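You operate a simulated robot arm through the tools that you are given. There is no shell and no other tool.

You run a simulated two-armed robot. Do the job below in one go: nothing can be reset, and whatever is moved stays where it is left.

TASK
Probe the three pots by the sliders and set the driest one's slider to LOW.
Fine: leave the other sliders; stand the probe back in its holder.

It is judged by the outcome, as a careful person would: the job done as asked, and still so three seconds after it is handed in. It fails if anything else is knocked over, pushed out of place, dropped, spilled or broken.

THE ROBOT
Two 7-joint arms with fingered hands on one trunk that stands fixed in place. Base frame: the origin is at the foot of the trunk, x ahead of it, y to its left, z up; the work surface is at about z = 0.86. Readings come in m, degrees, newtons and seconds.
The left shoulder is at [0.04, 0.187, 1.282], the right one opposite. With the tool pointing down near the work surface each hand reaches from about 0.1 to 0.74 m from the base axis, measured 20 degrees to its own side. Payload 3.6 kg a hand.
The TCP of each hand is the grasp point between the finger pads, 0.026 m short of the fingertips. In the tool frame z runs along the fingers and y along their closing line. The gripper opens to 0.088 m; its body begins 0.03 m behind the TCP. The gripper is a hand of 3 fingers: y runs from the thumb to the fingers, the wrist lies at [-0.017, -0.098, -0.164] in the tool frame.
Orientation is that of the tool frame in the base frame, as a unit quaternion [x, y, z, w]. With the fingers straight down and the wrist toward the robot, the tool's x, y and z point along [0, 1, 0], [1, 0, 0] and [0, 0, -1] of the base frame.

THE INTERFACE
- The arms move only by the tool drive_tool. It takes "left_plan", "right_plan" or both (then of equal length, played together; a hand with none holds still); each is a list of rows, each a list of 2 entries, a list of its own where there are three numbers: the shift along the tool's x, y, z in m, then the turn, a rotation vector about the tool's x, y, z in degrees. In form: [[[x, y, z], [rx, ry, rz]], ...]. A call has 1 to 20 rows; each row is the pose to reach, as a shift and turn from the pose commanded when the call began, along the tool's axes at that moment. Each row takes 0.2 s and may step no farther than 0.05 m and 8.6 degrees from the row before; otherwise, the whole call is refused. Where a pose cannot be reached the arm comes as near as it can. A force on the tool above 50 N (or 10 N above the force at the start of the call, whichever is more), or a blocked arm, ends the call early, and 0.2 s more pass. In this call time passes only in rows, and 0.2 s behind the last. The reply holds the time, the measured pose of the TCP, the force on the tool along the base axes, the opening and the grip force, in the units named above and with some noise, with the torque about the TCP (base axes, N m) and any sound that the robot's microphone picked up.
- Cameras (640 x 400 px; columns grow to the right, rows downward): "scene" is now at [0.2168, 0.0553, 1.2116]; the picture's right is [0.58, -0.82, 0.00], its down [-0.17, -0.12, -0.98] and it looks along [0.80, 0.56, -0.21] (base axes); focal length 214 px, centre (320, 200). "left" rides on the left gripper at [-0.056, -0.08, -0.102] in its tool frame; the picture's right is [-0.73, -0.32, 0.60], its down [0.62, -0.66, 0.41] and it looks along [0.27, 0.68, 0.69] (tool axes); focal length 247 px, centre (320, 200). "right" rides on the right gripper at [0.056, -0.08, -0.102] in its tool frame; the picture's right is [-0.73, 0.32, -0.60], its down [-0.62, -0.66, 0.41] and it looks along [-0.27, 0.68, 0.69] (tool axes); focal length 247 px, centre (320, 200). There is no depth. A picture from a camera that has moved, and an enlarged one, comes with that camera's place and axes in the base frame and with its lens.
- capture(camera): a new picture of that camera. No time passes.
- move_column(by): moves the trunk up (or, below 0, down) by that many m; the arms and the scene camera ride with it, the base frame stays. It gives what a move gives, with no picture.
- move_fingers(fingers, thumb_bend, thumb_turn, hand): sets how far each is bent, from 0 (flat) to 1 (curled in); at 0.3 the hand is open as for a grip, at 0.7 the pads meet at the TCP. One left out holds its place. A second passes; each finger stops where it meets its share of the squeeze, and holds until it gets a number again. It is the only way to open and close the hand. It gives what a move gives, with no picture; readings hold the bend of each and the force on the fingers (four entries, about 0 where the hand has none), thumb and palm. thumb_turn goes from beside the hand (0) to across from the fingers (1), as for a grip.
- head_to(pan, tilt): turns the head with the scene camera to pan (to the left, within 60 degrees either way) and tilt (down, from -29 to 69), counted from straight ahead of the robot (the tilt from the chest, where the trunk bows). It gives what a move gives.
- close_up(camera, box): a new picture of the part [left, top, right, bottom] of that camera's present view, enlarged. No time passes.
- close_job(): hands the job in; it is judged then, once.

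Places have to be worked out from the pictures, the camera data and where the tool is seen. Open the grippers and draw the arms clear of the work before you hand the job in, unless the task says otherwise.

The tools are called after "Request:" as name(argument=value, ...) on one line, values as JSON. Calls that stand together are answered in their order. drive_tool: Moves the arms, as the interface text tells. Its arguments: {"type":"object","properties":{"left_plan":{"type":"array","items":{"type":"array"}},"right_plan":{"type":"array","items":{"type":"array"}}},"required":[]} The other tools are called the same way: move_column (by) moves the trunk up or down; move_fingers (fingers, thumb_bend, thumb_turn, hand) moves the fingers one by one; head_to (pan, tilt) turns the head that bears the scene camera; capture (camera) takes a picture; close_up (camera, box) takes an enlarged picture of a part of a camera's view; close_job () hands the job in.

At the start:

```text
t: 0.0
left_position: [0.3756, 0.4302, 1.3221]
left_orientation: [0.707, 0.707, 0.0, 0.0]
left_ft_force: [-0.5, -0.4, 0.3]
left_moment: [0.01, 0.02, 0.0]
left_grip_width: 0.0876
left_finger_force: 0.0
left_shape: jaw
left_bend: [0.3, 0.3, 0.98]
left_finger forces: [0.1, 0.0, 0.0, 0.1, 0.0, 0.0]
right_position: [0.465, 0.0495, 1.311]
right_orientation: [0.707, 0.708, 0.0, 0.001]
right_ft_force: [-0.7, -0.8, 0.1]
right_moment: [0.0, 0.03, 0.0]
right_grip_width: 0.0877
right_finger_force: 0.1
right_shape: jaw
right_bend: [0.3, 0.3, 0.98]
right_finger forces: [0.0, 0.1, 0.1, 0.1, 0.0, 0.1]
trunk travel left (down, up): [-0.425, 0.332]
head pan, tilt (commanded): [35.3, 12.4]
```

scene: 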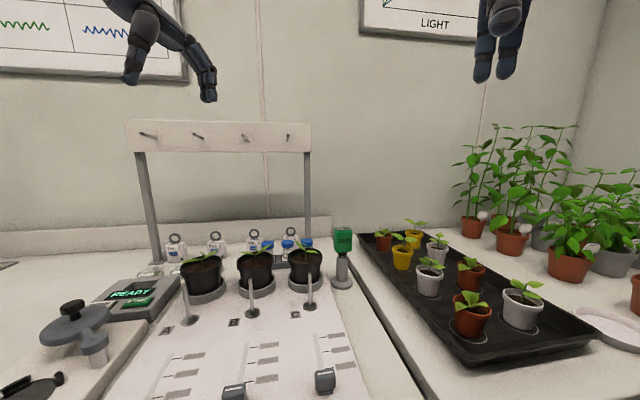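
right: 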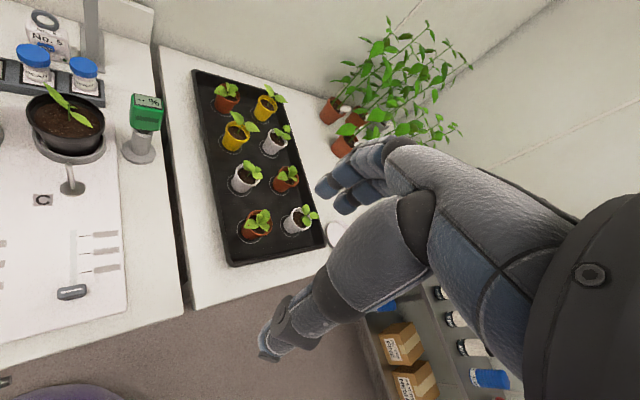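
left: 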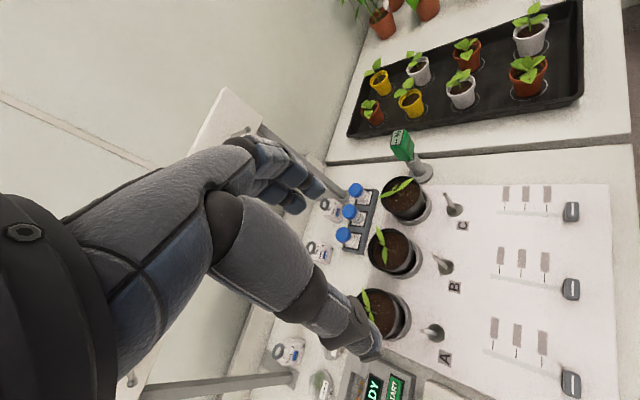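

I'll start by looking closer at the pots, sliders and the green probe in its holder from the present views.

Request:
close_up(camera="scene", box=[150, 210, 370, 400])

Request:
close_up(camera="left", box=[340, 120, 640, 400])

Request:
close_up(camera="right", box=[0, 60, 200, 310])

```text
2.11 times, centred on (260, 305) of scene
camera zoom: at [0.2168, 0.0553, 1.2116], right [0.58, -0.82, 0.0], down [-0.17, -0.12, -0.98], along [0.8, 0.56, -0.21], focal length 452 px, centre (446, -21)
```

zoom: 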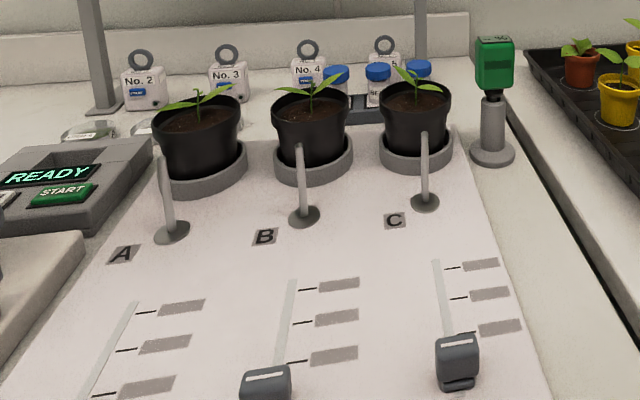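

```text
1.43 times, centred on (490, 260) of left
camera zoom: at [0.2957, 0.3726, 1.4246], right [-0.32, -0.74, -0.6], down [-0.67, 0.62, -0.41], along [0.67, 0.27, -0.69], focal length 353 px, centre (77, 114)
```

zoom: 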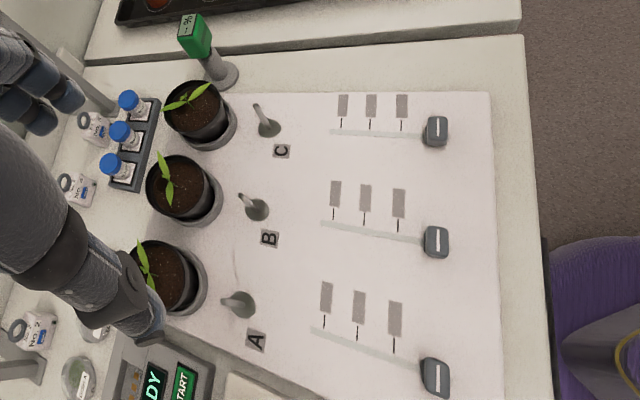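

```text
1.60 times, centred on (100, 185) of right
camera zoom: at [0.386, 0.1054, 1.4129], right [0.32, -0.73, 0.6], down [-0.66, -0.62, -0.41], along [0.68, -0.27, -0.69], focal length 395 px, centre (672, 224)
```

zoom: 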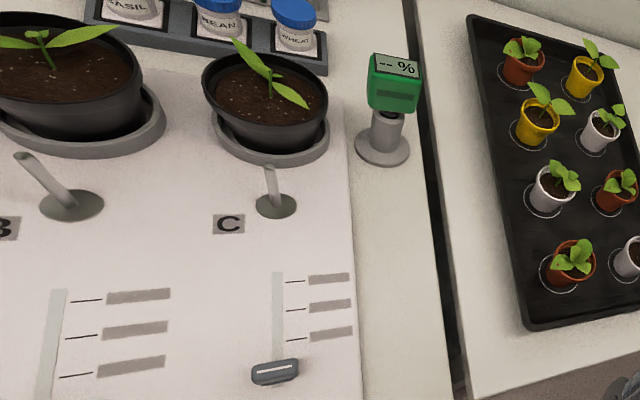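

The board is turned about 45° with pots near (0.62,0.39), (0.53,0.48), (0.44,0.57) and the probe near (0.68,0.31). I'll enlarge the probe, the labels, and the slider panels further.

Request:
close_up(camera="scene", box=[310, 215, 375, 295])

Request:
close_up(camera="right", box=[100, 80, 180, 170])

Request:
close_up(camera="scene", box=[220, 320, 380, 400])

Request:
close_up(camera="left", box=[480, 170, 620, 300])

```text
5.00 times, centred on (342, 255) of scene
camera zoom: at [0.2168, 0.0553, 1.2116], right [0.58, -0.82, 0.0], down [-0.17, -0.12, -0.98], along [0.8, 0.56, -0.21], focal length 1072 px, centre (208, -75)
```

zoom: 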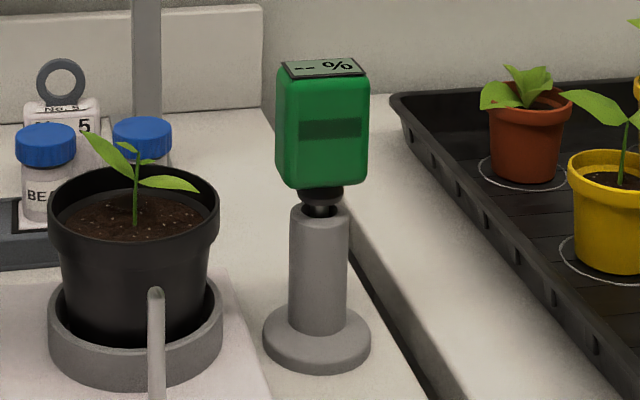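

```text
4.44 times, centred on (140, 125) of right
camera zoom: at [0.386, 0.1054, 1.4129], right [0.32, -0.73, 0.6], down [-0.66, -0.62, -0.41], along [0.68, -0.27, -0.69], focal length 1098 px, centre (1120, 533)
```

zoom: 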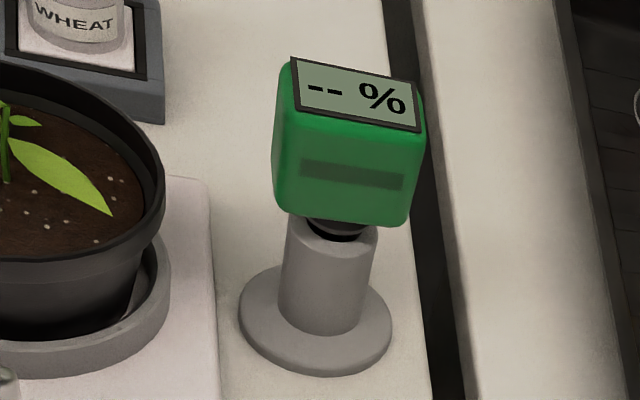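

```text
4.00 times, centred on (300, 360) of scene
camera zoom: at [0.2168, 0.0553, 1.2116], right [0.58, -0.82, 0.0], down [-0.17, -0.12, -0.98], along [0.8, 0.56, -0.21], focal length 858 px, centre (400, -440)
```

zoom: 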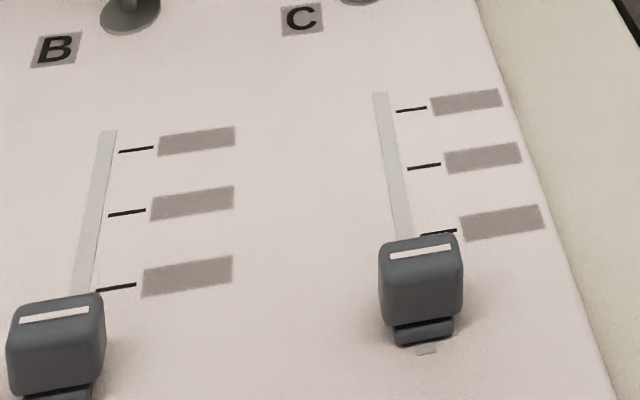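

```text
3.08 times, centred on (550, 235) of left
camera zoom: at [0.2957, 0.3726, 1.4246], right [-0.32, -0.74, -0.6], down [-0.67, 0.62, -0.41], along [0.67, 0.27, -0.69], focal length 760 px, centre (-388, 92)
```

zoom: 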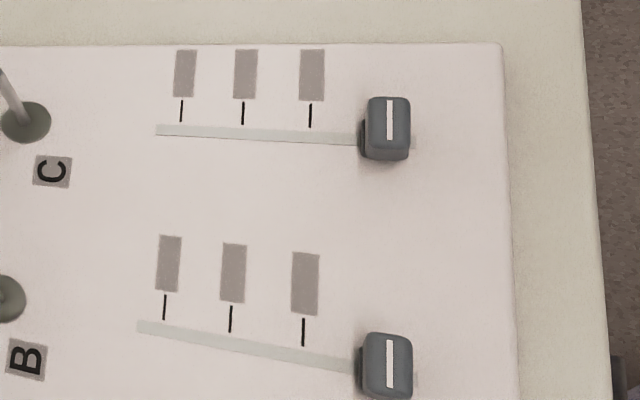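

The level labels are blank grey from here, and the display sits on the probe head's top face (head about 48 mm wide, 30 mm deep). I'll bring the left hand down over the free near area so its camera gets close to the slider labels.

Request:
drive_tool(left_plan=[[[-0.0225, -0.007, 0.033], [0, 0, 0]], [[-0.045, -0.014, 0.066], [0, 0, 0]], [[-0.0675, -0.021, 0.099], [0, 0, 0]], [[-0.09, -0.028, 0.132], [0, 0, 0]], [[-0.1125, -0.035, 0.165], [0, 0, 0]], [[-0.135, -0.042, 0.198], [0, 0, 0]], [[-0.1575, -0.049, 0.231], [0, 0, 0]], [[-0.18, -0.056, 0.264], [0, 0, 0]]])

Request:
capture(camera="left")

Request:
capture(camera="scene")

```text
t: 1.8
left_position: [0.3674, 0.2524, 1.0452]
left_orientation: [0.707, 0.707, -0.001, 0.0]
left_ft_force: [-0.6, 0.3, 0.0]
left_moment: [0.0, 0.03, 0.0]
left_grip_width: 0.0876
left_finger_force: 0.0
left_shape: jaw
left_bend: [0.3, 0.3, 0.98]
left_finger forces: [0.0, 0.0, 0.0, 0.0, 0.0, 0.0]
left hand out of reach, approached as far as the arm can: row 5, 6, 7, 8
right_position: [0.4661, 0.0479, 1.312]
right_orientation: [0.707, 0.707, 0.0, 0.0]
right_ft_force: [0.2, -0.8, -0.3]
right_moment: [0.01, 0.03, 0.03]
right_grip_width: 0.0879
right_finger_force: 0.1
right_shape: jaw
right_bend: [0.3, 0.3, 0.98]
right_finger forces: [0.1, 0.0, 0.0, 0.0, 0.1, 0.0]
trunk travel left (down, up): [-0.425, 0.332]
head pan, tilt (commanded): [35.3, 12.4]
```

```text
taken
camera left: at [0.2883, 0.1948, 1.1473], right [-0.32, -0.74, -0.6], down [-0.67, 0.62, -0.41], along [0.67, 0.27, -0.69], focal length 247 px, centre (320, 200)
```

left: 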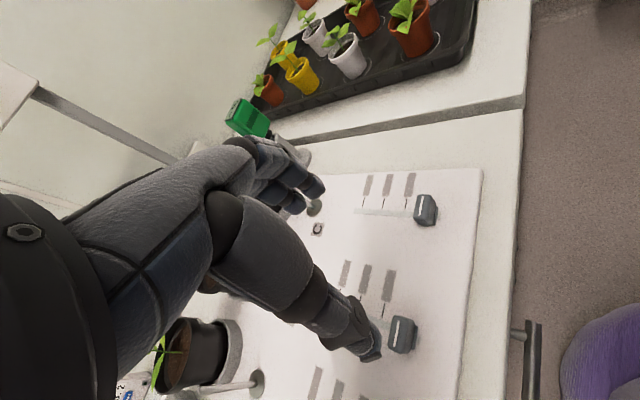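

```text
taken
camera scene: at [0.2168, 0.0549, 1.2116], right [0.58, -0.82, 0.0], down [-0.17, -0.12, -0.98], along [0.8, 0.56, -0.21], focal length 214 px, centre (320, 200)
```

scene: 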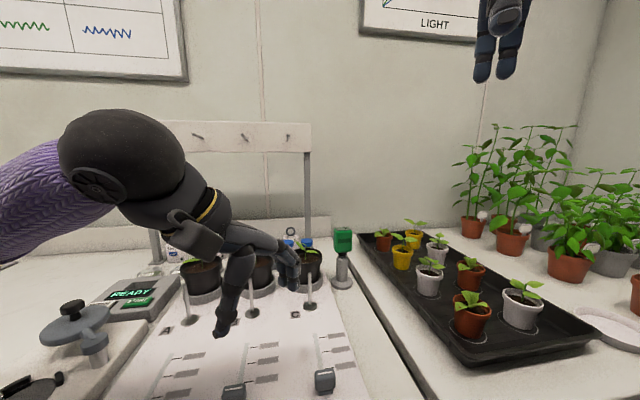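

The near-side reach stopped the hand at x≈0.367, which is fine. Enlarging the label areas for B and C from this closer camera.

Request:
close_up(camera="left", box=[340, 160, 460, 240])

Request:
close_up(camera="left", box=[320, 250, 430, 360])

```text
5.00 times, centred on (400, 200) of left
camera zoom: at [0.2883, 0.1948, 1.1473], right [-0.32, -0.74, -0.6], down [-0.67, 0.62, -0.41], along [0.67, 0.27, -0.69], focal length 1235 px, centre (-80, 200)
```

zoom: 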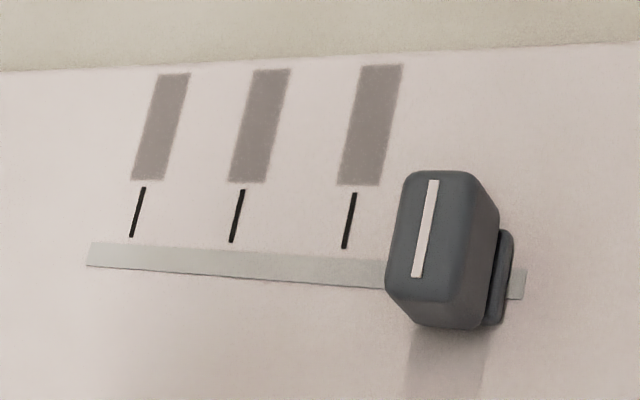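

```text
3.64 times, centred on (375, 305) of left
camera zoom: at [0.2883, 0.1948, 1.1473], right [-0.32, -0.74, -0.6], down [-0.67, 0.62, -0.41], along [0.67, 0.27, -0.69], focal length 898 px, centre (120, -182)
```

zoom: 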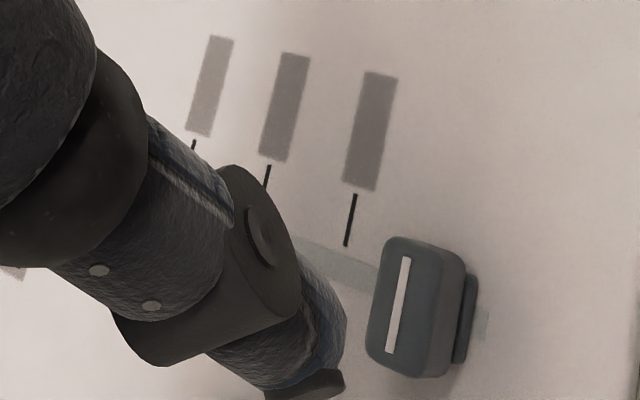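

Still unreadable at 0.33 m, so I'll read the labels later from nearer. Next I yaw the right hand left so its camera watches the pots and probe as an observer, while I lift the left hand back up out of the way.

Request:
drive_tool(right_plan=[[[0, 0, 0], [0, 0, -8]], [[0, 0, 0], [0, 0, -16]], [[0, 0, 0], [0, 0, -24]], [[0, 0, 0], [0, 0, -32]], [[0, 0, 0], [0, 0, -32]]], left_plan=[[[0, 0, -0.04], [0, 0, 8]], [[0, 0, -0.08], [0, 0, 16]], [[0, 0, -0.12], [0, 0, 24]], [[0, 0, -0.12], [0, 0, 32]], [[0, 0, -0.12], [0, 0, 40]]])

Request:
capture(camera="right")

Request:
capture(camera="scene")

Request:
capture(camera="left")

```text
t: 3.0
left_position: [0.3698, 0.2527, 1.1664]
left_orientation: [0.907, 0.422, -0.001, 0.001]
left_ft_force: [-0.9, 0.6, 0.4]
left_moment: [0.0, 0.0, 0.0]
left_grip_width: 0.0875
left_finger_force: 0.0
left_shape: jaw
left_bend: [0.3, 0.3, 0.98]
left_finger forces: [0.0, 0.0, 0.0, 0.0, 0.0, 0.0]
left hand out of reach, approached as far as the arm can: row 1
right_position: [0.4652, 0.0486, 1.3118]
right_orientation: [0.483, 0.875, 0.0, -0.001]
right_ft_force: [-0.3, 0.4, -0.5]
right_moment: [0.0, 0.02, 0.02]
right_grip_width: 0.0875
right_finger_force: 0.0
right_shape: jaw
right_bend: [0.3, 0.3, 0.98]
right_finger forces: [0.0, 0.0, 0.1, 0.1, 0.1, 0.1]
trunk travel left (down, up): [-0.425, 0.332]
head pan, tilt (commanded): [35.3, 12.4]
```

```text
taken
camera right: at [0.3681, 0.0539, 1.4135], right [0.66, -0.45, 0.6], down [-0.23, -0.88, -0.41], along [0.71, 0.13, -0.69], focal length 247 px, centre (320, 200)
```

right: 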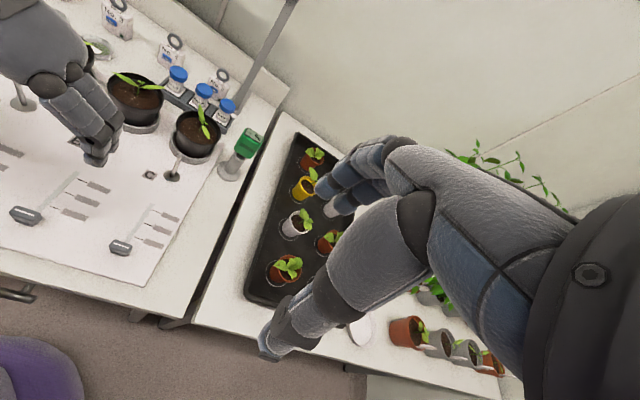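

```text
taken
camera scene: at [0.217, 0.0553, 1.2115], right [0.58, -0.82, 0.0], down [-0.18, -0.12, -0.98], along [0.8, 0.56, -0.21], focal length 214 px, centre (320, 200)
```

scene: 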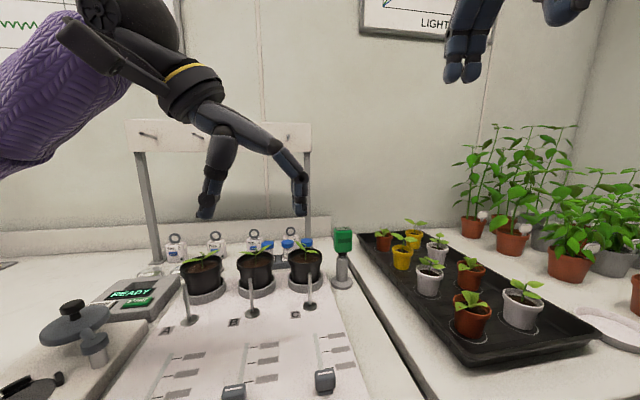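

```text
taken
camera left: at [0.2721, 0.2604, 1.2679], right [-0.72, -0.36, -0.6], down [-0.11, 0.9, -0.41], along [0.69, -0.23, -0.69], focal length 247 px, centre (320, 200)
```

left: 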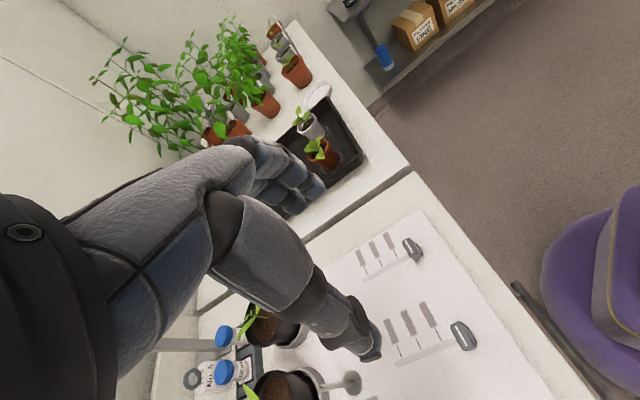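

The observer camera now sees pots B, C, the probe and sliders. I place the probe head centre at about (0.690, 0.312, 0.985) with its width along the board's left-right axis; I'll stage the left hand short of it, yawed so the fingers close across its width.

Request:
drive_tool(left_plan=[[[0.02, 0.033, 0.014], [0, 0, 1]], [[0.04, 0.065, 0.028], [0, 0, 2]], [[0.06, 0.098, 0.043], [0, 0, 3]], [[0.08, 0.13, 0.057], [0, 0, 4]], [[0.1, 0.163, 0.071], [0, 0, 5]], [[0.1213, 0.1958, 0.086], [0, 0, 5]]])

Request:
capture(camera="scene")

Request:
capture(camera="right")

```text
t: 4.4
left_position: [0.5981, 0.2185, 1.0769]
left_orientation: [0.924, 0.382, 0.0, -0.001]
left_ft_force: [0.4, 0.2, -0.1]
left_moment: [0.01, 0.02, 0.01]
left_grip_width: 0.0877
left_finger_force: 0.1
left_shape: jaw
left_bend: [0.3, 0.3, 0.98]
left_finger forces: [0.0, 0.0, 0.0, 0.0, 0.0, 0.0]
right_position: [0.4659, 0.0489, 1.311]
right_orientation: [0.485, 0.875, 0.0, 0.0]
right_ft_force: [0.9, 0.3, -0.7]
right_moment: [0.0, 0.0, 0.03]
right_grip_width: 0.0877
right_finger_force: 0.0
right_shape: jaw
right_bend: [0.3, 0.3, 0.98]
right_finger forces: [0.1, 0.1, 0.0, 0.0, 0.0, 0.0]
trunk travel left (down, up): [-0.425, 0.332]
head pan, tilt (commanded): [35.3, 12.4]
```

```text
taken
camera scene: at [0.2177, 0.0548, 1.2114], right [0.58, -0.82, 0.0], down [-0.18, -0.12, -0.98], along [0.8, 0.56, -0.21], focal length 214 px, centre (320, 200)
```

scene: 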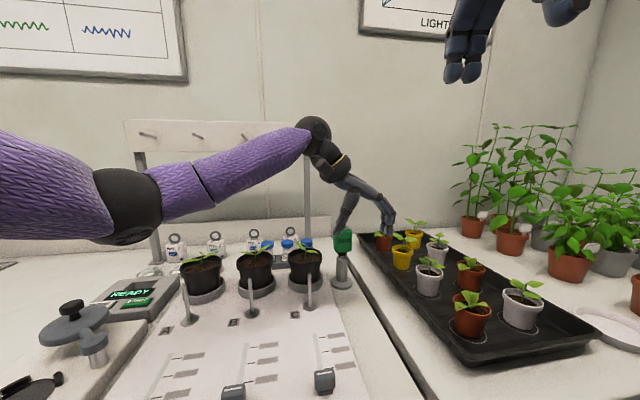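

```text
taken
camera right: at [0.3692, 0.0534, 1.4131], right [0.66, -0.45, 0.6], down [-0.23, -0.88, -0.41], along [0.71, 0.13, -0.69], focal length 247 px, centre (320, 200)
```

right: 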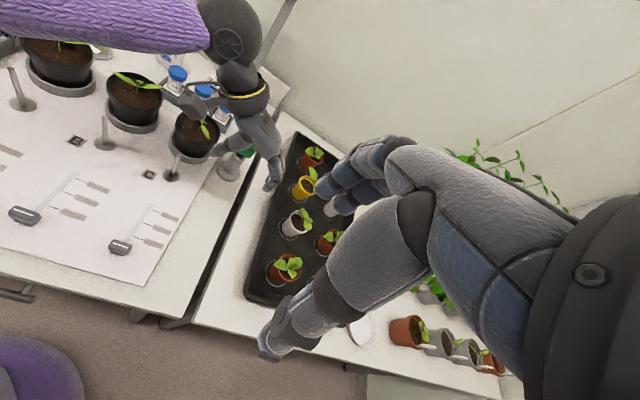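

The hand is staged at (0.598, 0.219, 1.077) as planned. Now I tilt it about its closing axis so the fingers point mostly forward, testing how far the arm allows.

Request:
drive_tool(left_plan=[[[0, 0, 0], [0, 8, 0]], [[0, 0, 0], [0, 16, 0]], [[0, 0, 0], [0, 24, 0]], [[0, 0, 0], [0, 32, 0]], [[0, 0, 0], [0, 40, 0]], [[0, 0, 0], [0, 48, 0]], [[0, 0, 0], [0, 56, 0]], [[0, 0, 0], [0, 60, 0]]])

Request:
capture(camera="scene")

Request:
capture(camera="right")

Request:
capture(camera="left")

```text
t: 6.2
left_position: [0.5963, 0.2199, 1.0786]
left_orientation: [0.799, 0.332, 0.463, -0.192]
left_ft_force: [-0.3, 0.6, 0.4]
left_moment: [0.01, -0.02, 0.02]
left_grip_width: 0.088
left_finger_force: 0.1
left_shape: jaw
left_bend: [0.3, 0.3, 0.98]
left_finger forces: [0.0, 0.0, 0.0, 0.0, 0.0, 0.1]
right_position: [0.4653, 0.0498, 1.3111]
right_orientation: [0.485, 0.875, -0.001, 0.0]
right_ft_force: [0.2, 0.7, 0.7]
right_moment: [-0.02, -0.03, -0.03]
right_grip_width: 0.0875
right_finger_force: 0.1
right_shape: jaw
right_bend: [0.3, 0.3, 0.98]
right_finger forces: [0.0, 0.0, 0.0, 0.1, 0.0, 0.1]
trunk travel left (down, up): [-0.425, 0.332]
head pan, tilt (commanded): [35.3, 12.4]
```

```text
taken
camera scene: at [0.2169, 0.0552, 1.2115], right [0.58, -0.82, 0.0], down [-0.17, -0.12, -0.98], along [0.8, 0.56, -0.21], focal length 214 px, centre (320, 200)
```

scene: 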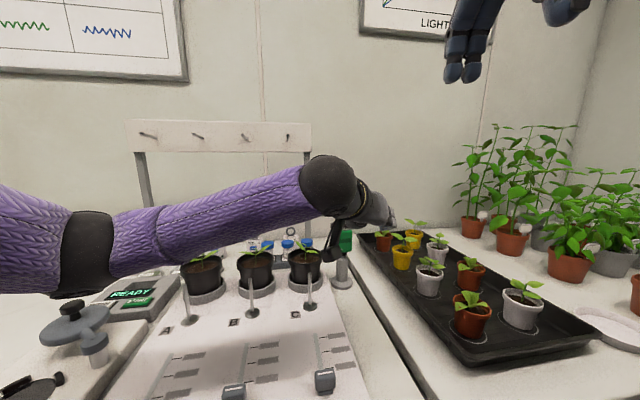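

```text
taken
camera right: at [0.3682, 0.0539, 1.4135], right [0.66, -0.45, 0.6], down [-0.23, -0.88, -0.41], along [0.71, 0.13, -0.69], focal length 247 px, centre (320, 200)
```

right: 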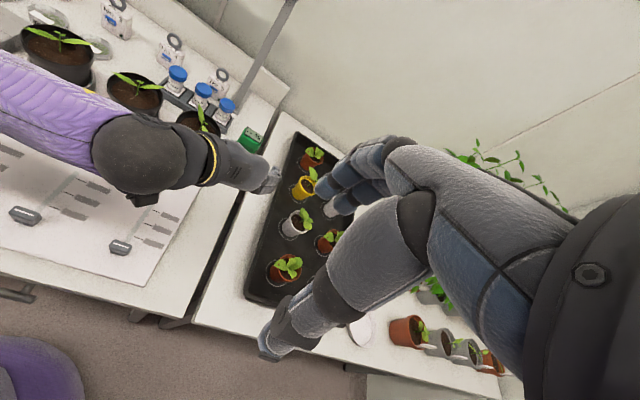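

```text
taken
camera left: at [0.457, 0.1929, 1.0811], right [-0.12, 0.33, -0.94], down [0.0, 0.94, 0.33], along [0.99, 0.04, -0.11], focal length 247 px, centre (320, 200)
```

left: 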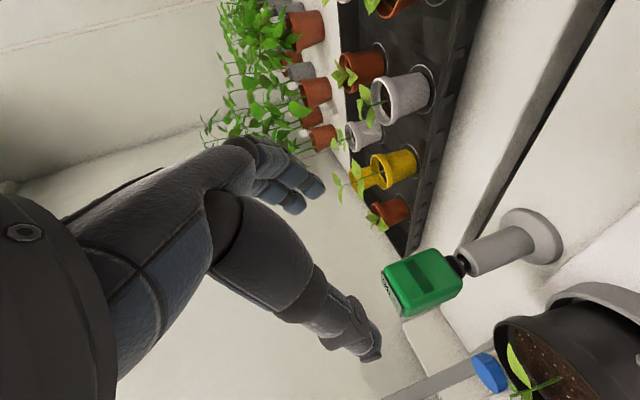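

The 60° tilt is reached cleanly, and the new view confirms the head centre near (0.689, 0.313, 0.985). I'll narrow the grip opening so the thumb clears plant C's leaf, then lower straight down to grasp height while still short of the probe.

Request:
move_fingers(hand="left", fingers=0.39, thumb_bend=0.39)

Request:
drive_tool(left_plan=[[[-0.026, -0.001, 0.015], [0, 0, 0]], [[-0.052, -0.002, 0.03], [0, 0, 0]], [[-0.0779, -0.002, 0.045], [0, 0, 0]]])

Request:
capture(camera="left")

Request:
capture(camera="right")

Request:
capture(camera="scene")

```text
t: 7.2
left_position: [0.5966, 0.2193, 1.078]
left_orientation: [0.8, 0.332, 0.461, -0.192]
left_ft_force: [-0.3, -0.1, 0.2]
left_moment: [0.01, 0.01, 0.02]
left_grip_width: 0.0695
left_finger_force: 0.0
left_shape: fingers
left_bend: [0.39, 0.39, 0.98]
left_finger forces: [0.1, 0.1, 0.0, 0.0, 0.1, 0.0]
right_position: [0.4638, 0.0507, 1.3116]
right_orientation: [0.486, 0.874, 0.0, 0.0]
right_ft_force: [0.1, 0.3, -0.2]
right_moment: [-0.05, -0.01, 0.05]
right_grip_width: 0.0875
right_finger_force: 0.1
right_shape: jaw
right_bend: [0.3, 0.3, 0.98]
right_finger forces: [0.0, 0.1, 0.0, 0.1, 0.1, 0.0]
trunk travel left (down, up): [-0.425, 0.332]
head pan, tilt (commanded): [35.3, 12.4]
```

```text
t: 8.0
left_position: [0.5956, 0.2221, 0.9879]
left_orientation: [0.8, 0.333, 0.461, -0.19]
left_ft_force: [-0.6, -0.6, -0.3]
left_moment: [0.01, -0.01, 0.02]
left_grip_width: 0.0698
left_finger_force: 0.0
left_shape: fingers
left_bend: [0.39, 0.39, 0.98]
left_finger forces: [0.0, 0.0, 0.0, 0.0, 0.1, 0.0]
right_position: [0.4652, 0.0497, 1.3117]
right_orientation: [0.485, 0.874, 0.0, 0.0]
right_ft_force: [-0.2, -0.8, -0.7]
right_moment: [-0.03, -0.05, -0.02]
right_grip_width: 0.0877
right_finger_force: 0.0
right_shape: jaw
right_bend: [0.3, 0.3, 0.98]
right_finger forces: [0.1, 0.0, 0.0, 0.0, 0.1, 0.0]
trunk travel left (down, up): [-0.425, 0.332]
head pan, tilt (commanded): [35.3, 12.4]
```

```text
taken
camera left: at [0.456, 0.195, 0.9903], right [-0.12, 0.33, -0.94], down [0.0, 0.94, 0.33], along [0.99, 0.04, -0.11], focal length 247 px, centre (320, 200)
```

left: 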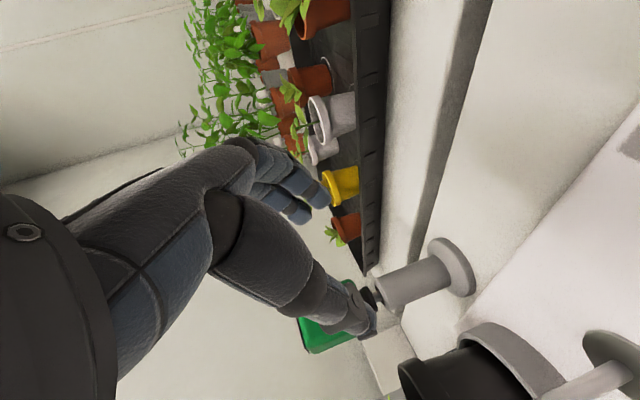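

```text
taken
camera right: at [0.3682, 0.0539, 1.4134], right [0.66, -0.45, 0.6], down [-0.23, -0.88, -0.41], along [0.71, 0.13, -0.69], focal length 247 px, centre (320, 200)
```

right: 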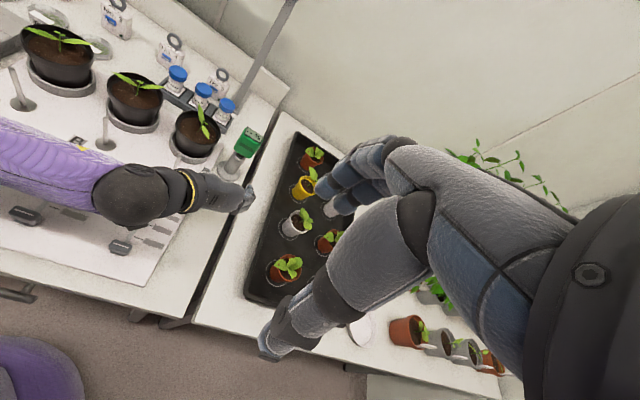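

```text
taken
camera scene: at [0.2169, 0.0552, 1.2115], right [0.58, -0.82, 0.0], down [-0.17, -0.12, -0.98], along [0.8, 0.56, -0.21], focal length 214 px, centre (320, 200)
```

scene: 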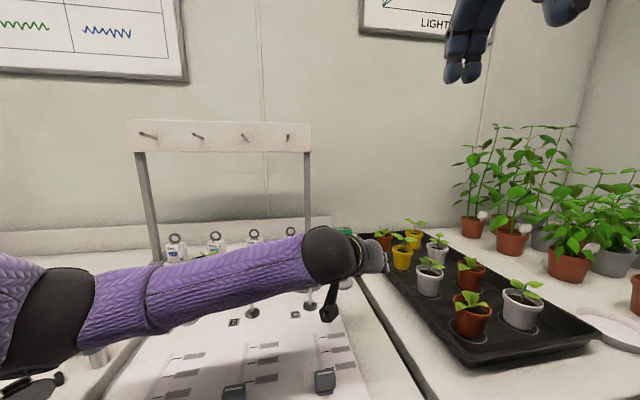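

Hand is at z≈0.988, aligned laterally with the head (v≈-0.265). I advance 70 mm of the ~126 mm toward the probe, then check clearance from both views.

Request:
drive_tool(left_plan=[[[0.0125, 0, 0.0217], [0, 0, 0]], [[0.025, 0, 0.0433], [0, 0, 0]], [[0.035, 0, 0.0606], [0, 0, 0]]])

Request:
capture(camera="left")

Request:
close_up(camera="right", box=[150, 90, 310, 220])

Request:
close_up(camera="scene", box=[290, 190, 430, 310])

```text
t: 8.8
left_position: [0.645, 0.272, 0.9889]
left_orientation: [0.801, 0.331, 0.461, -0.191]
left_ft_force: [-1.6, -0.1, 0.2]
left_moment: [0.0, 0.02, 0.02]
left_grip_width: 0.0699
left_finger_force: 0.1
left_shape: fingers
left_bend: [0.39, 0.39, 0.98]
left_finger forces: [0.1, 0.0, 0.0, 0.0, 0.0, 0.1]
right_position: [0.4651, 0.0493, 1.3122]
right_orientation: [0.485, 0.875, 0.0, -0.001]
right_ft_force: [0.5, -1.0, 0.7]
right_moment: [0.0, -0.01, -0.02]
right_grip_width: 0.0877
right_finger_force: 0.1
right_shape: jaw
right_bend: [0.3, 0.3, 0.98]
right_finger forces: [0.0, 0.0, 0.0, 0.0, 0.1, 0.0]
trunk travel left (down, up): [-0.425, 0.332]
head pan, tilt (commanded): [35.3, 12.4]
```

```text
taken
camera left: at [0.5053, 0.244, 0.9914], right [-0.12, 0.33, -0.94], down [0.0, 0.94, 0.33], along [0.99, 0.04, -0.11], focal length 247 px, centre (320, 200)
```

left: 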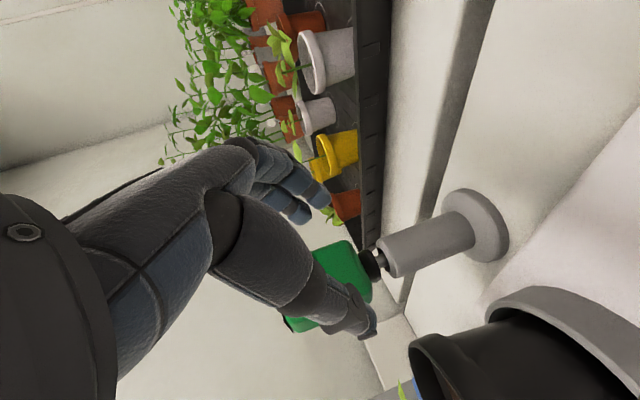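

```text
3.08 times, centred on (230, 155) of right
camera zoom: at [0.3684, 0.0541, 1.4134], right [0.66, -0.45, 0.6], down [-0.23, -0.88, -0.41], along [0.71, 0.13, -0.69], focal length 760 px, centre (597, 338)
```

zoom: 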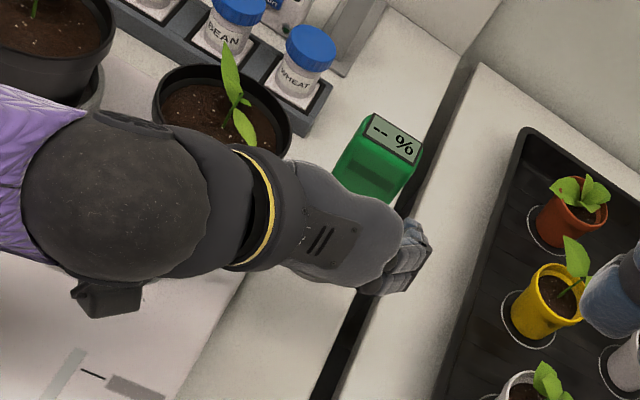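

```text
3.33 times, centred on (360, 250) of scene
camera zoom: at [0.2171, 0.0553, 1.2115], right [0.58, -0.82, 0.0], down [-0.18, -0.12, -0.98], along [0.8, 0.56, -0.21], focal length 715 px, centre (187, 33)
```

zoom: 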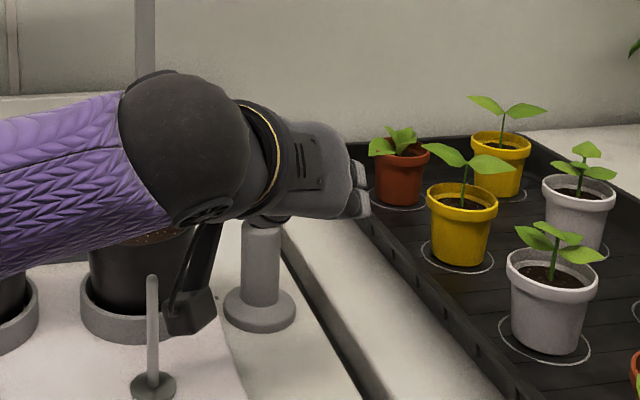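

The head is entering between the fingers. I'll enlarge the left view to check lateral centring before going on.

Request:
close_up(camera="left", box=[250, 170, 430, 370])

```text
2.00 times, centred on (340, 270) of left
camera zoom: at [0.5053, 0.244, 0.9914], right [-0.12, 0.33, -0.94], down [0.0, 0.94, 0.33], along [0.99, 0.04, -0.11], focal length 494 px, centre (280, 60)
```

zoom: 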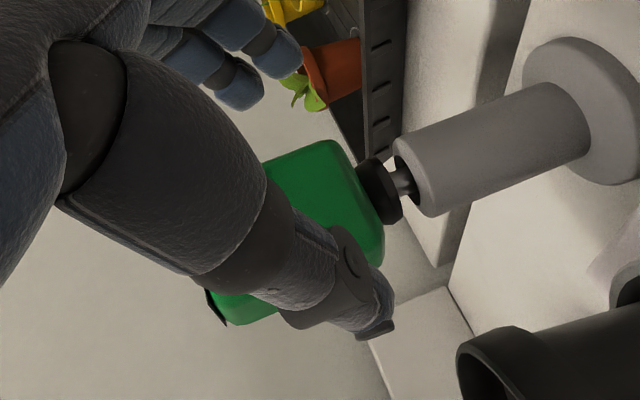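

The stem axis works out to (0.686, 0.311), matching the hand's lateral position. I advance the last ~55 mm so the pads sit either side of the head.

Request:
drive_tool(left_plan=[[[0.0075, 0, 0.013], [0, 0, 0]], [[0.015, 0, 0.026], [0, 0, 0]], [[0.0225, 0, 0.039], [0, 0, 0]], [[0.0275, 0, 0.0476], [0, 0, 0]]])

Request:
close_up(camera="left", box=[230, 150, 430, 370])

Request:
close_up(camera="right", box=[180, 90, 300, 190])

```text
t: 9.8
left_position: [0.6825, 0.3099, 0.9874]
left_orientation: [0.8, 0.332, 0.462, -0.19]
left_ft_force: [0.6, -0.7, 0.5]
left_moment: [0.04, -0.01, -0.01]
left_grip_width: 0.0696
left_finger_force: 0.1
left_shape: fingers
left_bend: [0.39, 0.39, 0.98]
left_finger forces: [0.0, 0.1, 0.1, 0.0, 0.0, 0.0]
right_position: [0.4641, 0.0494, 1.3131]
right_orientation: [0.485, 0.875, 0.0, 0.0]
right_ft_force: [-0.2, 0.0, 0.7]
right_moment: [-0.01, 0.01, -0.03]
right_grip_width: 0.0878
right_finger_force: 0.0
right_shape: jaw
right_bend: [0.3, 0.3, 0.98]
right_finger forces: [0.0, 0.1, 0.0, 0.0, 0.0, 0.0]
trunk travel left (down, up): [-0.425, 0.332]
head pan, tilt (commanded): [35.3, 12.4]
```

```text
1.82 times, centred on (330, 260) of left
camera zoom: at [0.5437, 0.2828, 0.9902], right [-0.12, 0.33, -0.94], down [0.0, 0.94, 0.33], along [0.99, 0.04, -0.11], focal length 449 px, centre (302, 91)
```

zoom: 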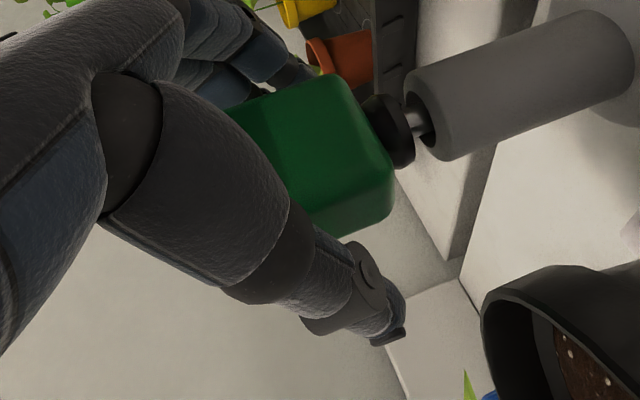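

```text
4.00 times, centred on (240, 140) of right
camera zoom: at [0.3682, 0.0539, 1.4134], right [0.66, -0.45, 0.6], down [-0.23, -0.88, -0.41], along [0.71, 0.13, -0.69], focal length 988 px, centre (640, 440)
```

zoom: 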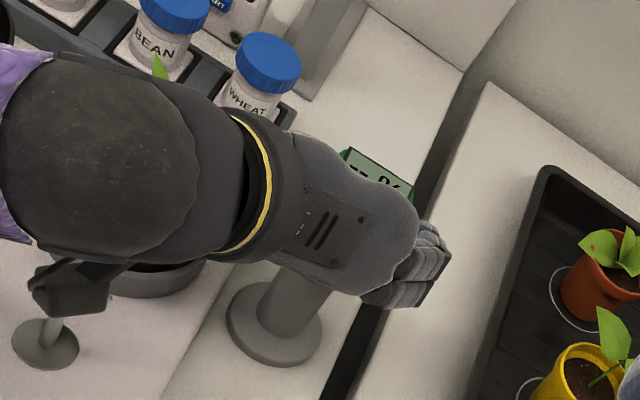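

The TCP falls right on the middle of the green head in the view, with clearance either side. I close the fingers gently on it.

Request:
move_fingers(hand="left", fingers=0.6, thumb_bend=0.6)

Request:
close_up(camera="left", box=[230, 150, 430, 370])

Request:
close_up(camera="right", box=[180, 90, 300, 190])

```text
t: 10.8
left_position: [0.6814, 0.3114, 0.987]
left_orientation: [0.8, 0.332, 0.462, -0.191]
left_ft_force: [0.0, -0.3, 1.3]
left_moment: [-0.01, -0.04, 0.02]
left_grip_width: 0.0424
left_finger_force: 10.6
left_shape: fingers
left_bend: [0.53, 0.52, 0.97]
left_finger forces: [8.8, 1.5, 0.0, 0.1, 9.7, 0.0]
right_position: [0.4655, 0.049, 1.3123]
right_orientation: [0.485, 0.875, 0.0, -0.001]
right_ft_force: [0.3, -0.1, 0.7]
right_moment: [-0.01, -0.01, 0.01]
right_grip_width: 0.0879
right_finger_force: 0.0
right_shape: jaw
right_bend: [0.3, 0.3, 0.98]
right_finger forces: [0.0, 0.0, 0.0, 0.0, 0.0, 0.0]
trunk travel left (down, up): [-0.425, 0.332]
head pan, tilt (commanded): [35.3, 12.4]
```

```text
1.82 times, centred on (330, 260) of left
camera zoom: at [0.5435, 0.2826, 0.9903], right [-0.12, 0.33, -0.94], down [0.0, 0.94, 0.33], along [0.99, 0.04, -0.11], focal length 449 px, centre (302, 91)
```

zoom: 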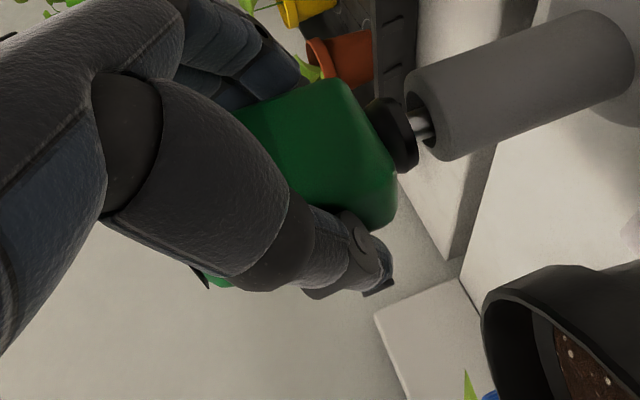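

```text
4.00 times, centred on (240, 140) of right
camera zoom: at [0.3681, 0.0538, 1.4135], right [0.66, -0.45, 0.6], down [-0.23, -0.88, -0.41], along [0.71, 0.13, -0.69], focal length 988 px, centre (640, 440)
```

zoom: 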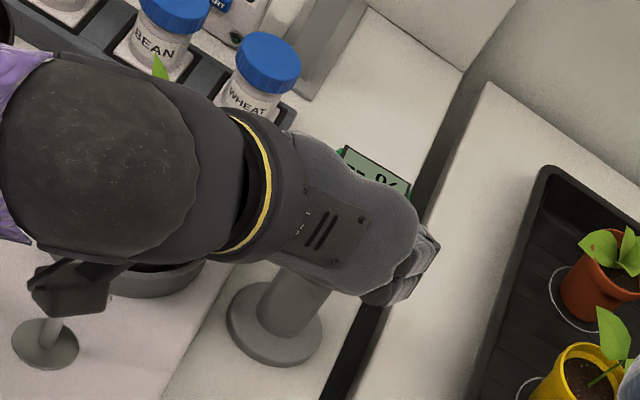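

The head is held (about 10 N between thumb and fingers). I lift straight up by 100 mm in small steps and check the needle leaves the holder cleanly.

Request:
drive_tool(left_plan=[[[0.0173, 0, -0.01], [0, 0, 0]], [[0.0346, 0, -0.02], [0, 0, 0]], [[0.052, 0, -0.03], [0, 0, 0]], [[0.0693, 0, -0.04], [0, 0, 0]], [[0.0866, 0, -0.05], [0, 0, 0]]])

Request:
capture(camera="left")

Request:
capture(camera="scene")

Request:
capture(camera="right")

```text
t: 12.0
left_position: [0.681, 0.3107, 1.0886]
left_orientation: [0.801, 0.331, 0.461, -0.191]
left_ft_force: [-0.5, -0.4, -0.4]
left_moment: [-0.03, 0.01, 0.01]
left_grip_width: 0.0422
left_finger_force: 9.7
left_shape: fingers
left_bend: [0.53, 0.52, 0.97]
left_finger forces: [8.3, 1.4, 0.0, 0.1, 9.8, 0.0]
right_position: [0.4645, 0.0494, 1.311]
right_orientation: [0.485, 0.875, 0.0, 0.001]
right_ft_force: [-0.3, -0.5, -1.1]
right_moment: [0.01, -0.02, 0.01]
right_grip_width: 0.0878
right_finger_force: 0.0
right_shape: jaw
right_bend: [0.3, 0.3, 0.98]
right_finger forces: [0.0, 0.1, 0.1, 0.1, 0.1, 0.0]
trunk travel left (down, up): [-0.425, 0.332]
head pan, tilt (commanded): [35.3, 12.4]
```

```text
taken
camera left: at [0.5429, 0.2838, 1.0913], right [-0.12, 0.33, -0.94], down [0.0, 0.94, 0.33], along [0.99, 0.04, -0.11], focal length 247 px, centre (320, 200)
```

left: 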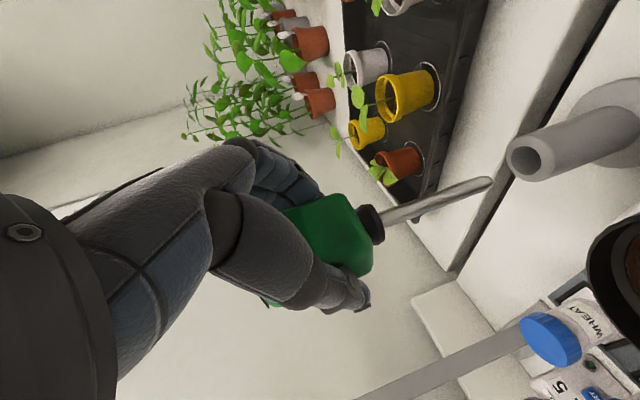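

```text
taken
camera scene: at [0.217, 0.0551, 1.2115], right [0.58, -0.82, 0.0], down [-0.17, -0.12, -0.98], along [0.8, 0.56, -0.21], focal length 214 px, centre (320, 200)
```

scene: 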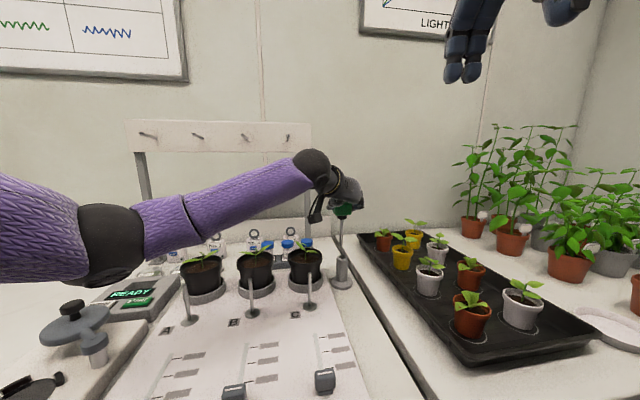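

```text
taken
camera right: at [0.3683, 0.0538, 1.4134], right [0.66, -0.45, 0.6], down [-0.23, -0.88, -0.41], along [0.71, 0.13, -0.69], focal length 247 px, centre (320, 200)
```

right: 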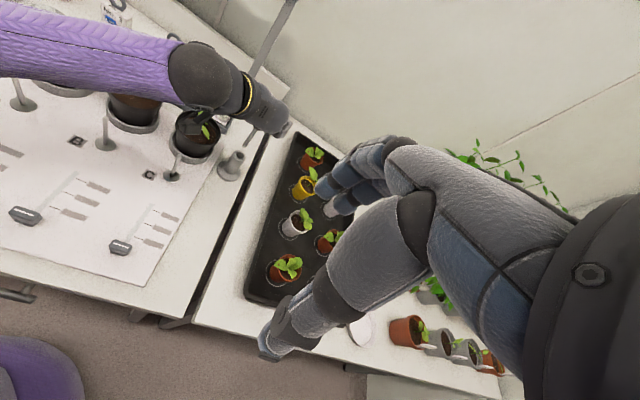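

The needle is about 70 mm long and hangs vertically, tip about 115 mm below the TCP; the holder stayed upright. Now I take enlarged views of the pots and plants to choose insertion spots clear of stems and leaves.

Request:
close_up(camera="scene", box=[165, 230, 345, 330])

Request:
close_up(camera="right", box=[0, 80, 260, 240])

Request:
close_up(camera="right", box=[200, 70, 310, 160])

```text
3.56 times, centred on (255, 280) of scene
camera zoom: at [0.217, 0.0551, 1.2115], right [0.58, -0.82, 0.0], down [-0.17, -0.12, -0.98], along [0.8, 0.56, -0.21], focal length 763 px, centre (551, -84)
```

zoom: 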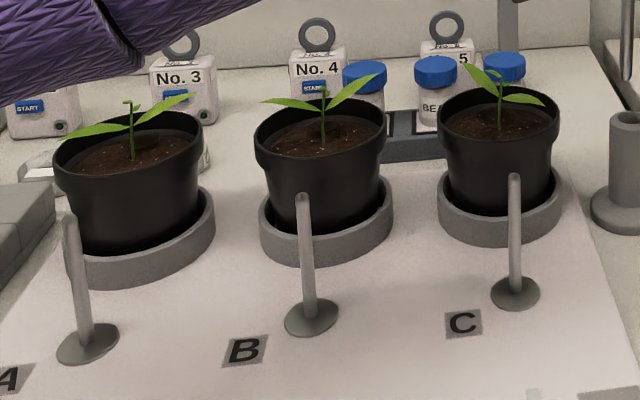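

```text
2.46 times, centred on (130, 160) of right
camera zoom: at [0.3683, 0.0538, 1.4134], right [0.66, -0.45, 0.6], down [-0.23, -0.88, -0.41], along [0.71, 0.13, -0.69], focal length 608 px, centre (788, 298)
```

zoom: 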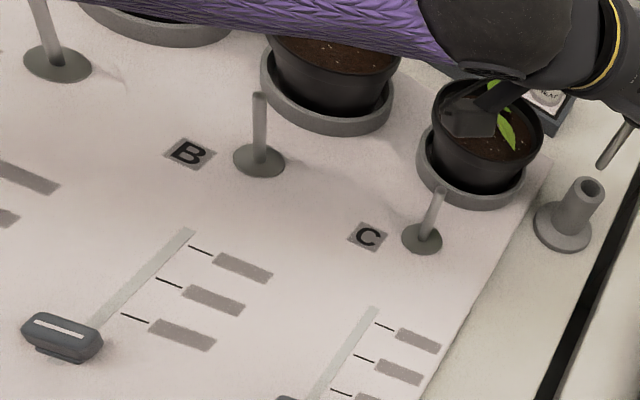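

```text
4.44 times, centred on (255, 115) of right
camera zoom: at [0.3683, 0.0538, 1.4134], right [0.66, -0.45, 0.6], down [-0.23, -0.88, -0.41], along [0.71, 0.13, -0.69], focal length 1098 px, centre (609, 578)
```

zoom: 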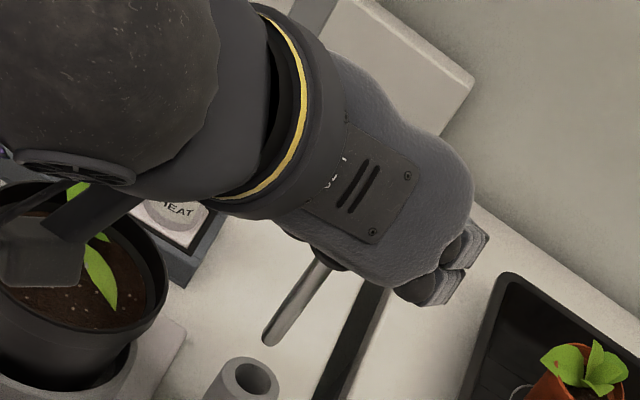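

The views put pot C near (0.61–0.62, 0.385), with leaves reaching sideways. I move the right hand to the right side of the work, turned toward the pots, so its camera can read the display on the probe's top without the left hand in the way.

Request:
drive_tool(right_plan=[[[-0.0066, 0.0186, 0.0086], [0, 0, -7.6]], [[-0.0131, 0.0371, 0.0171], [0, 0, -15.2]], [[-0.0197, 0.0557, 0.0257], [0, 0, -22.8]], [[-0.0263, 0.0743, 0.0343], [0, 0, -30.4]], [[-0.0329, 0.0929, 0.0429], [0, 0, -38]], [[-0.0394, 0.1114, 0.0514], [0, 0, -45.6]], [[-0.046, 0.13, 0.06], [0, 0, -53]]])

Request:
capture(camera="right")

Request:
capture(camera="scene")

```text
t: 13.6
left_position: [0.6811, 0.3128, 1.0885]
left_orientation: [0.8, 0.332, 0.461, -0.191]
left_ft_force: [-0.8, 0.1, -0.7]
left_moment: [-0.02, -0.01, -0.01]
left_grip_width: 0.0422
left_finger_force: 9.8
left_shape: fingers
left_bend: [0.54, 0.52, 0.97]
left_finger forces: [8.2, 1.4, 0.1, 0.0, 9.9, 0.1]
right_position: [0.4843, 0.0232, 1.2504]
right_orientation: [0.251, 0.967, -0.033, -0.014]
right_ft_force: [0.2, -0.2, 0.4]
right_moment: [0.0, -0.01, -0.01]
right_grip_width: 0.0882
right_finger_force: 0.0
right_shape: jaw
right_bend: [0.3, 0.3, 0.98]
right_finger forces: [0.0, 0.1, 0.0, 0.0, 0.1, 0.0]
right hand out of reach, approached as far as the arm can: row 4, 5, 6, 7
trunk travel left (down, up): [-0.425, 0.332]
head pan, tilt (commanded): [35.3, 12.4]
```

```text
taken
camera right: at [0.4013, -0.0142, 1.3585], right [0.82, -0.04, 0.57], down [0.21, -0.91, -0.37], along [0.53, 0.42, -0.74], focal length 247 px, centre (320, 200)
```

right: 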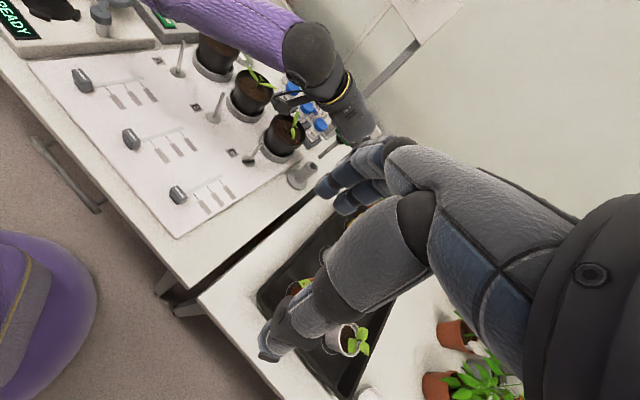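

```text
taken
camera scene: at [0.2166, 0.0569, 1.2115], right [0.58, -0.82, 0.0], down [-0.17, -0.13, -0.98], along [0.8, 0.56, -0.21], focal length 214 px, centre (320, 200)
```

scene: 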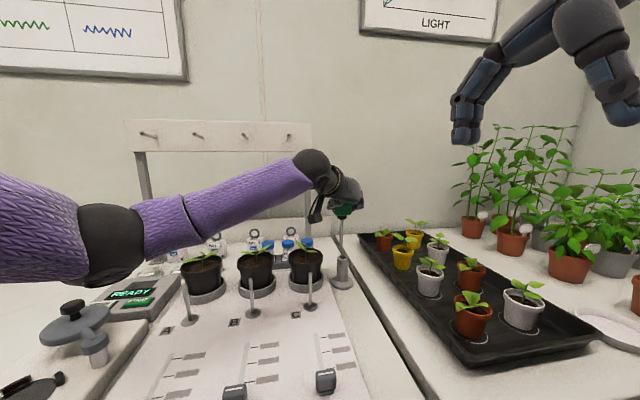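

The arm limited the turn, but this view shows all three pots, rods and the holder. I enlarge it to refine pot positions and see how the display would appear.

Request:
close_up(camera="right", box=[160, 30, 340, 200])

Request:
close_up(camera="right", box=[270, 60, 400, 190])

```text
2.35 times, centred on (250, 115) of right
camera zoom: at [0.4013, -0.0142, 1.3585], right [0.82, -0.04, 0.57], down [0.21, -0.91, -0.37], along [0.53, 0.42, -0.74], focal length 581 px, centre (485, 400)
```

zoom: 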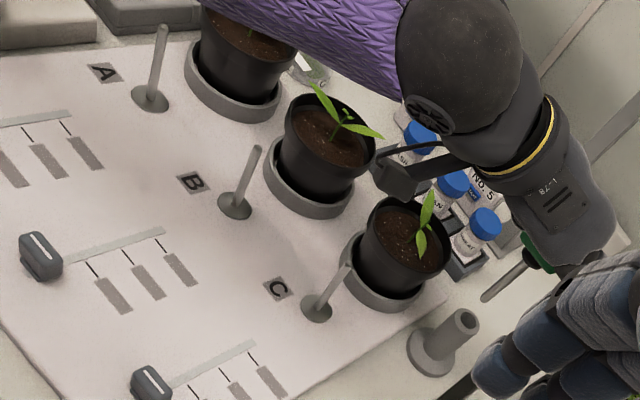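

```text
3.08 times, centred on (335, 125) of right
camera zoom: at [0.4013, -0.0142, 1.3585], right [0.82, -0.04, 0.57], down [0.21, -0.91, -0.37], along [0.53, 0.42, -0.74], focal length 760 px, centre (274, 431)
```

zoom: 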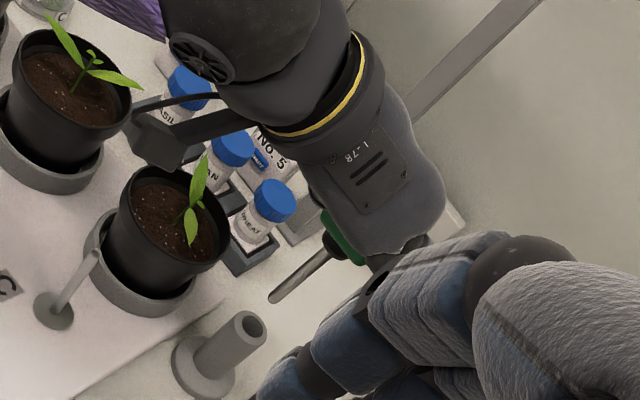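

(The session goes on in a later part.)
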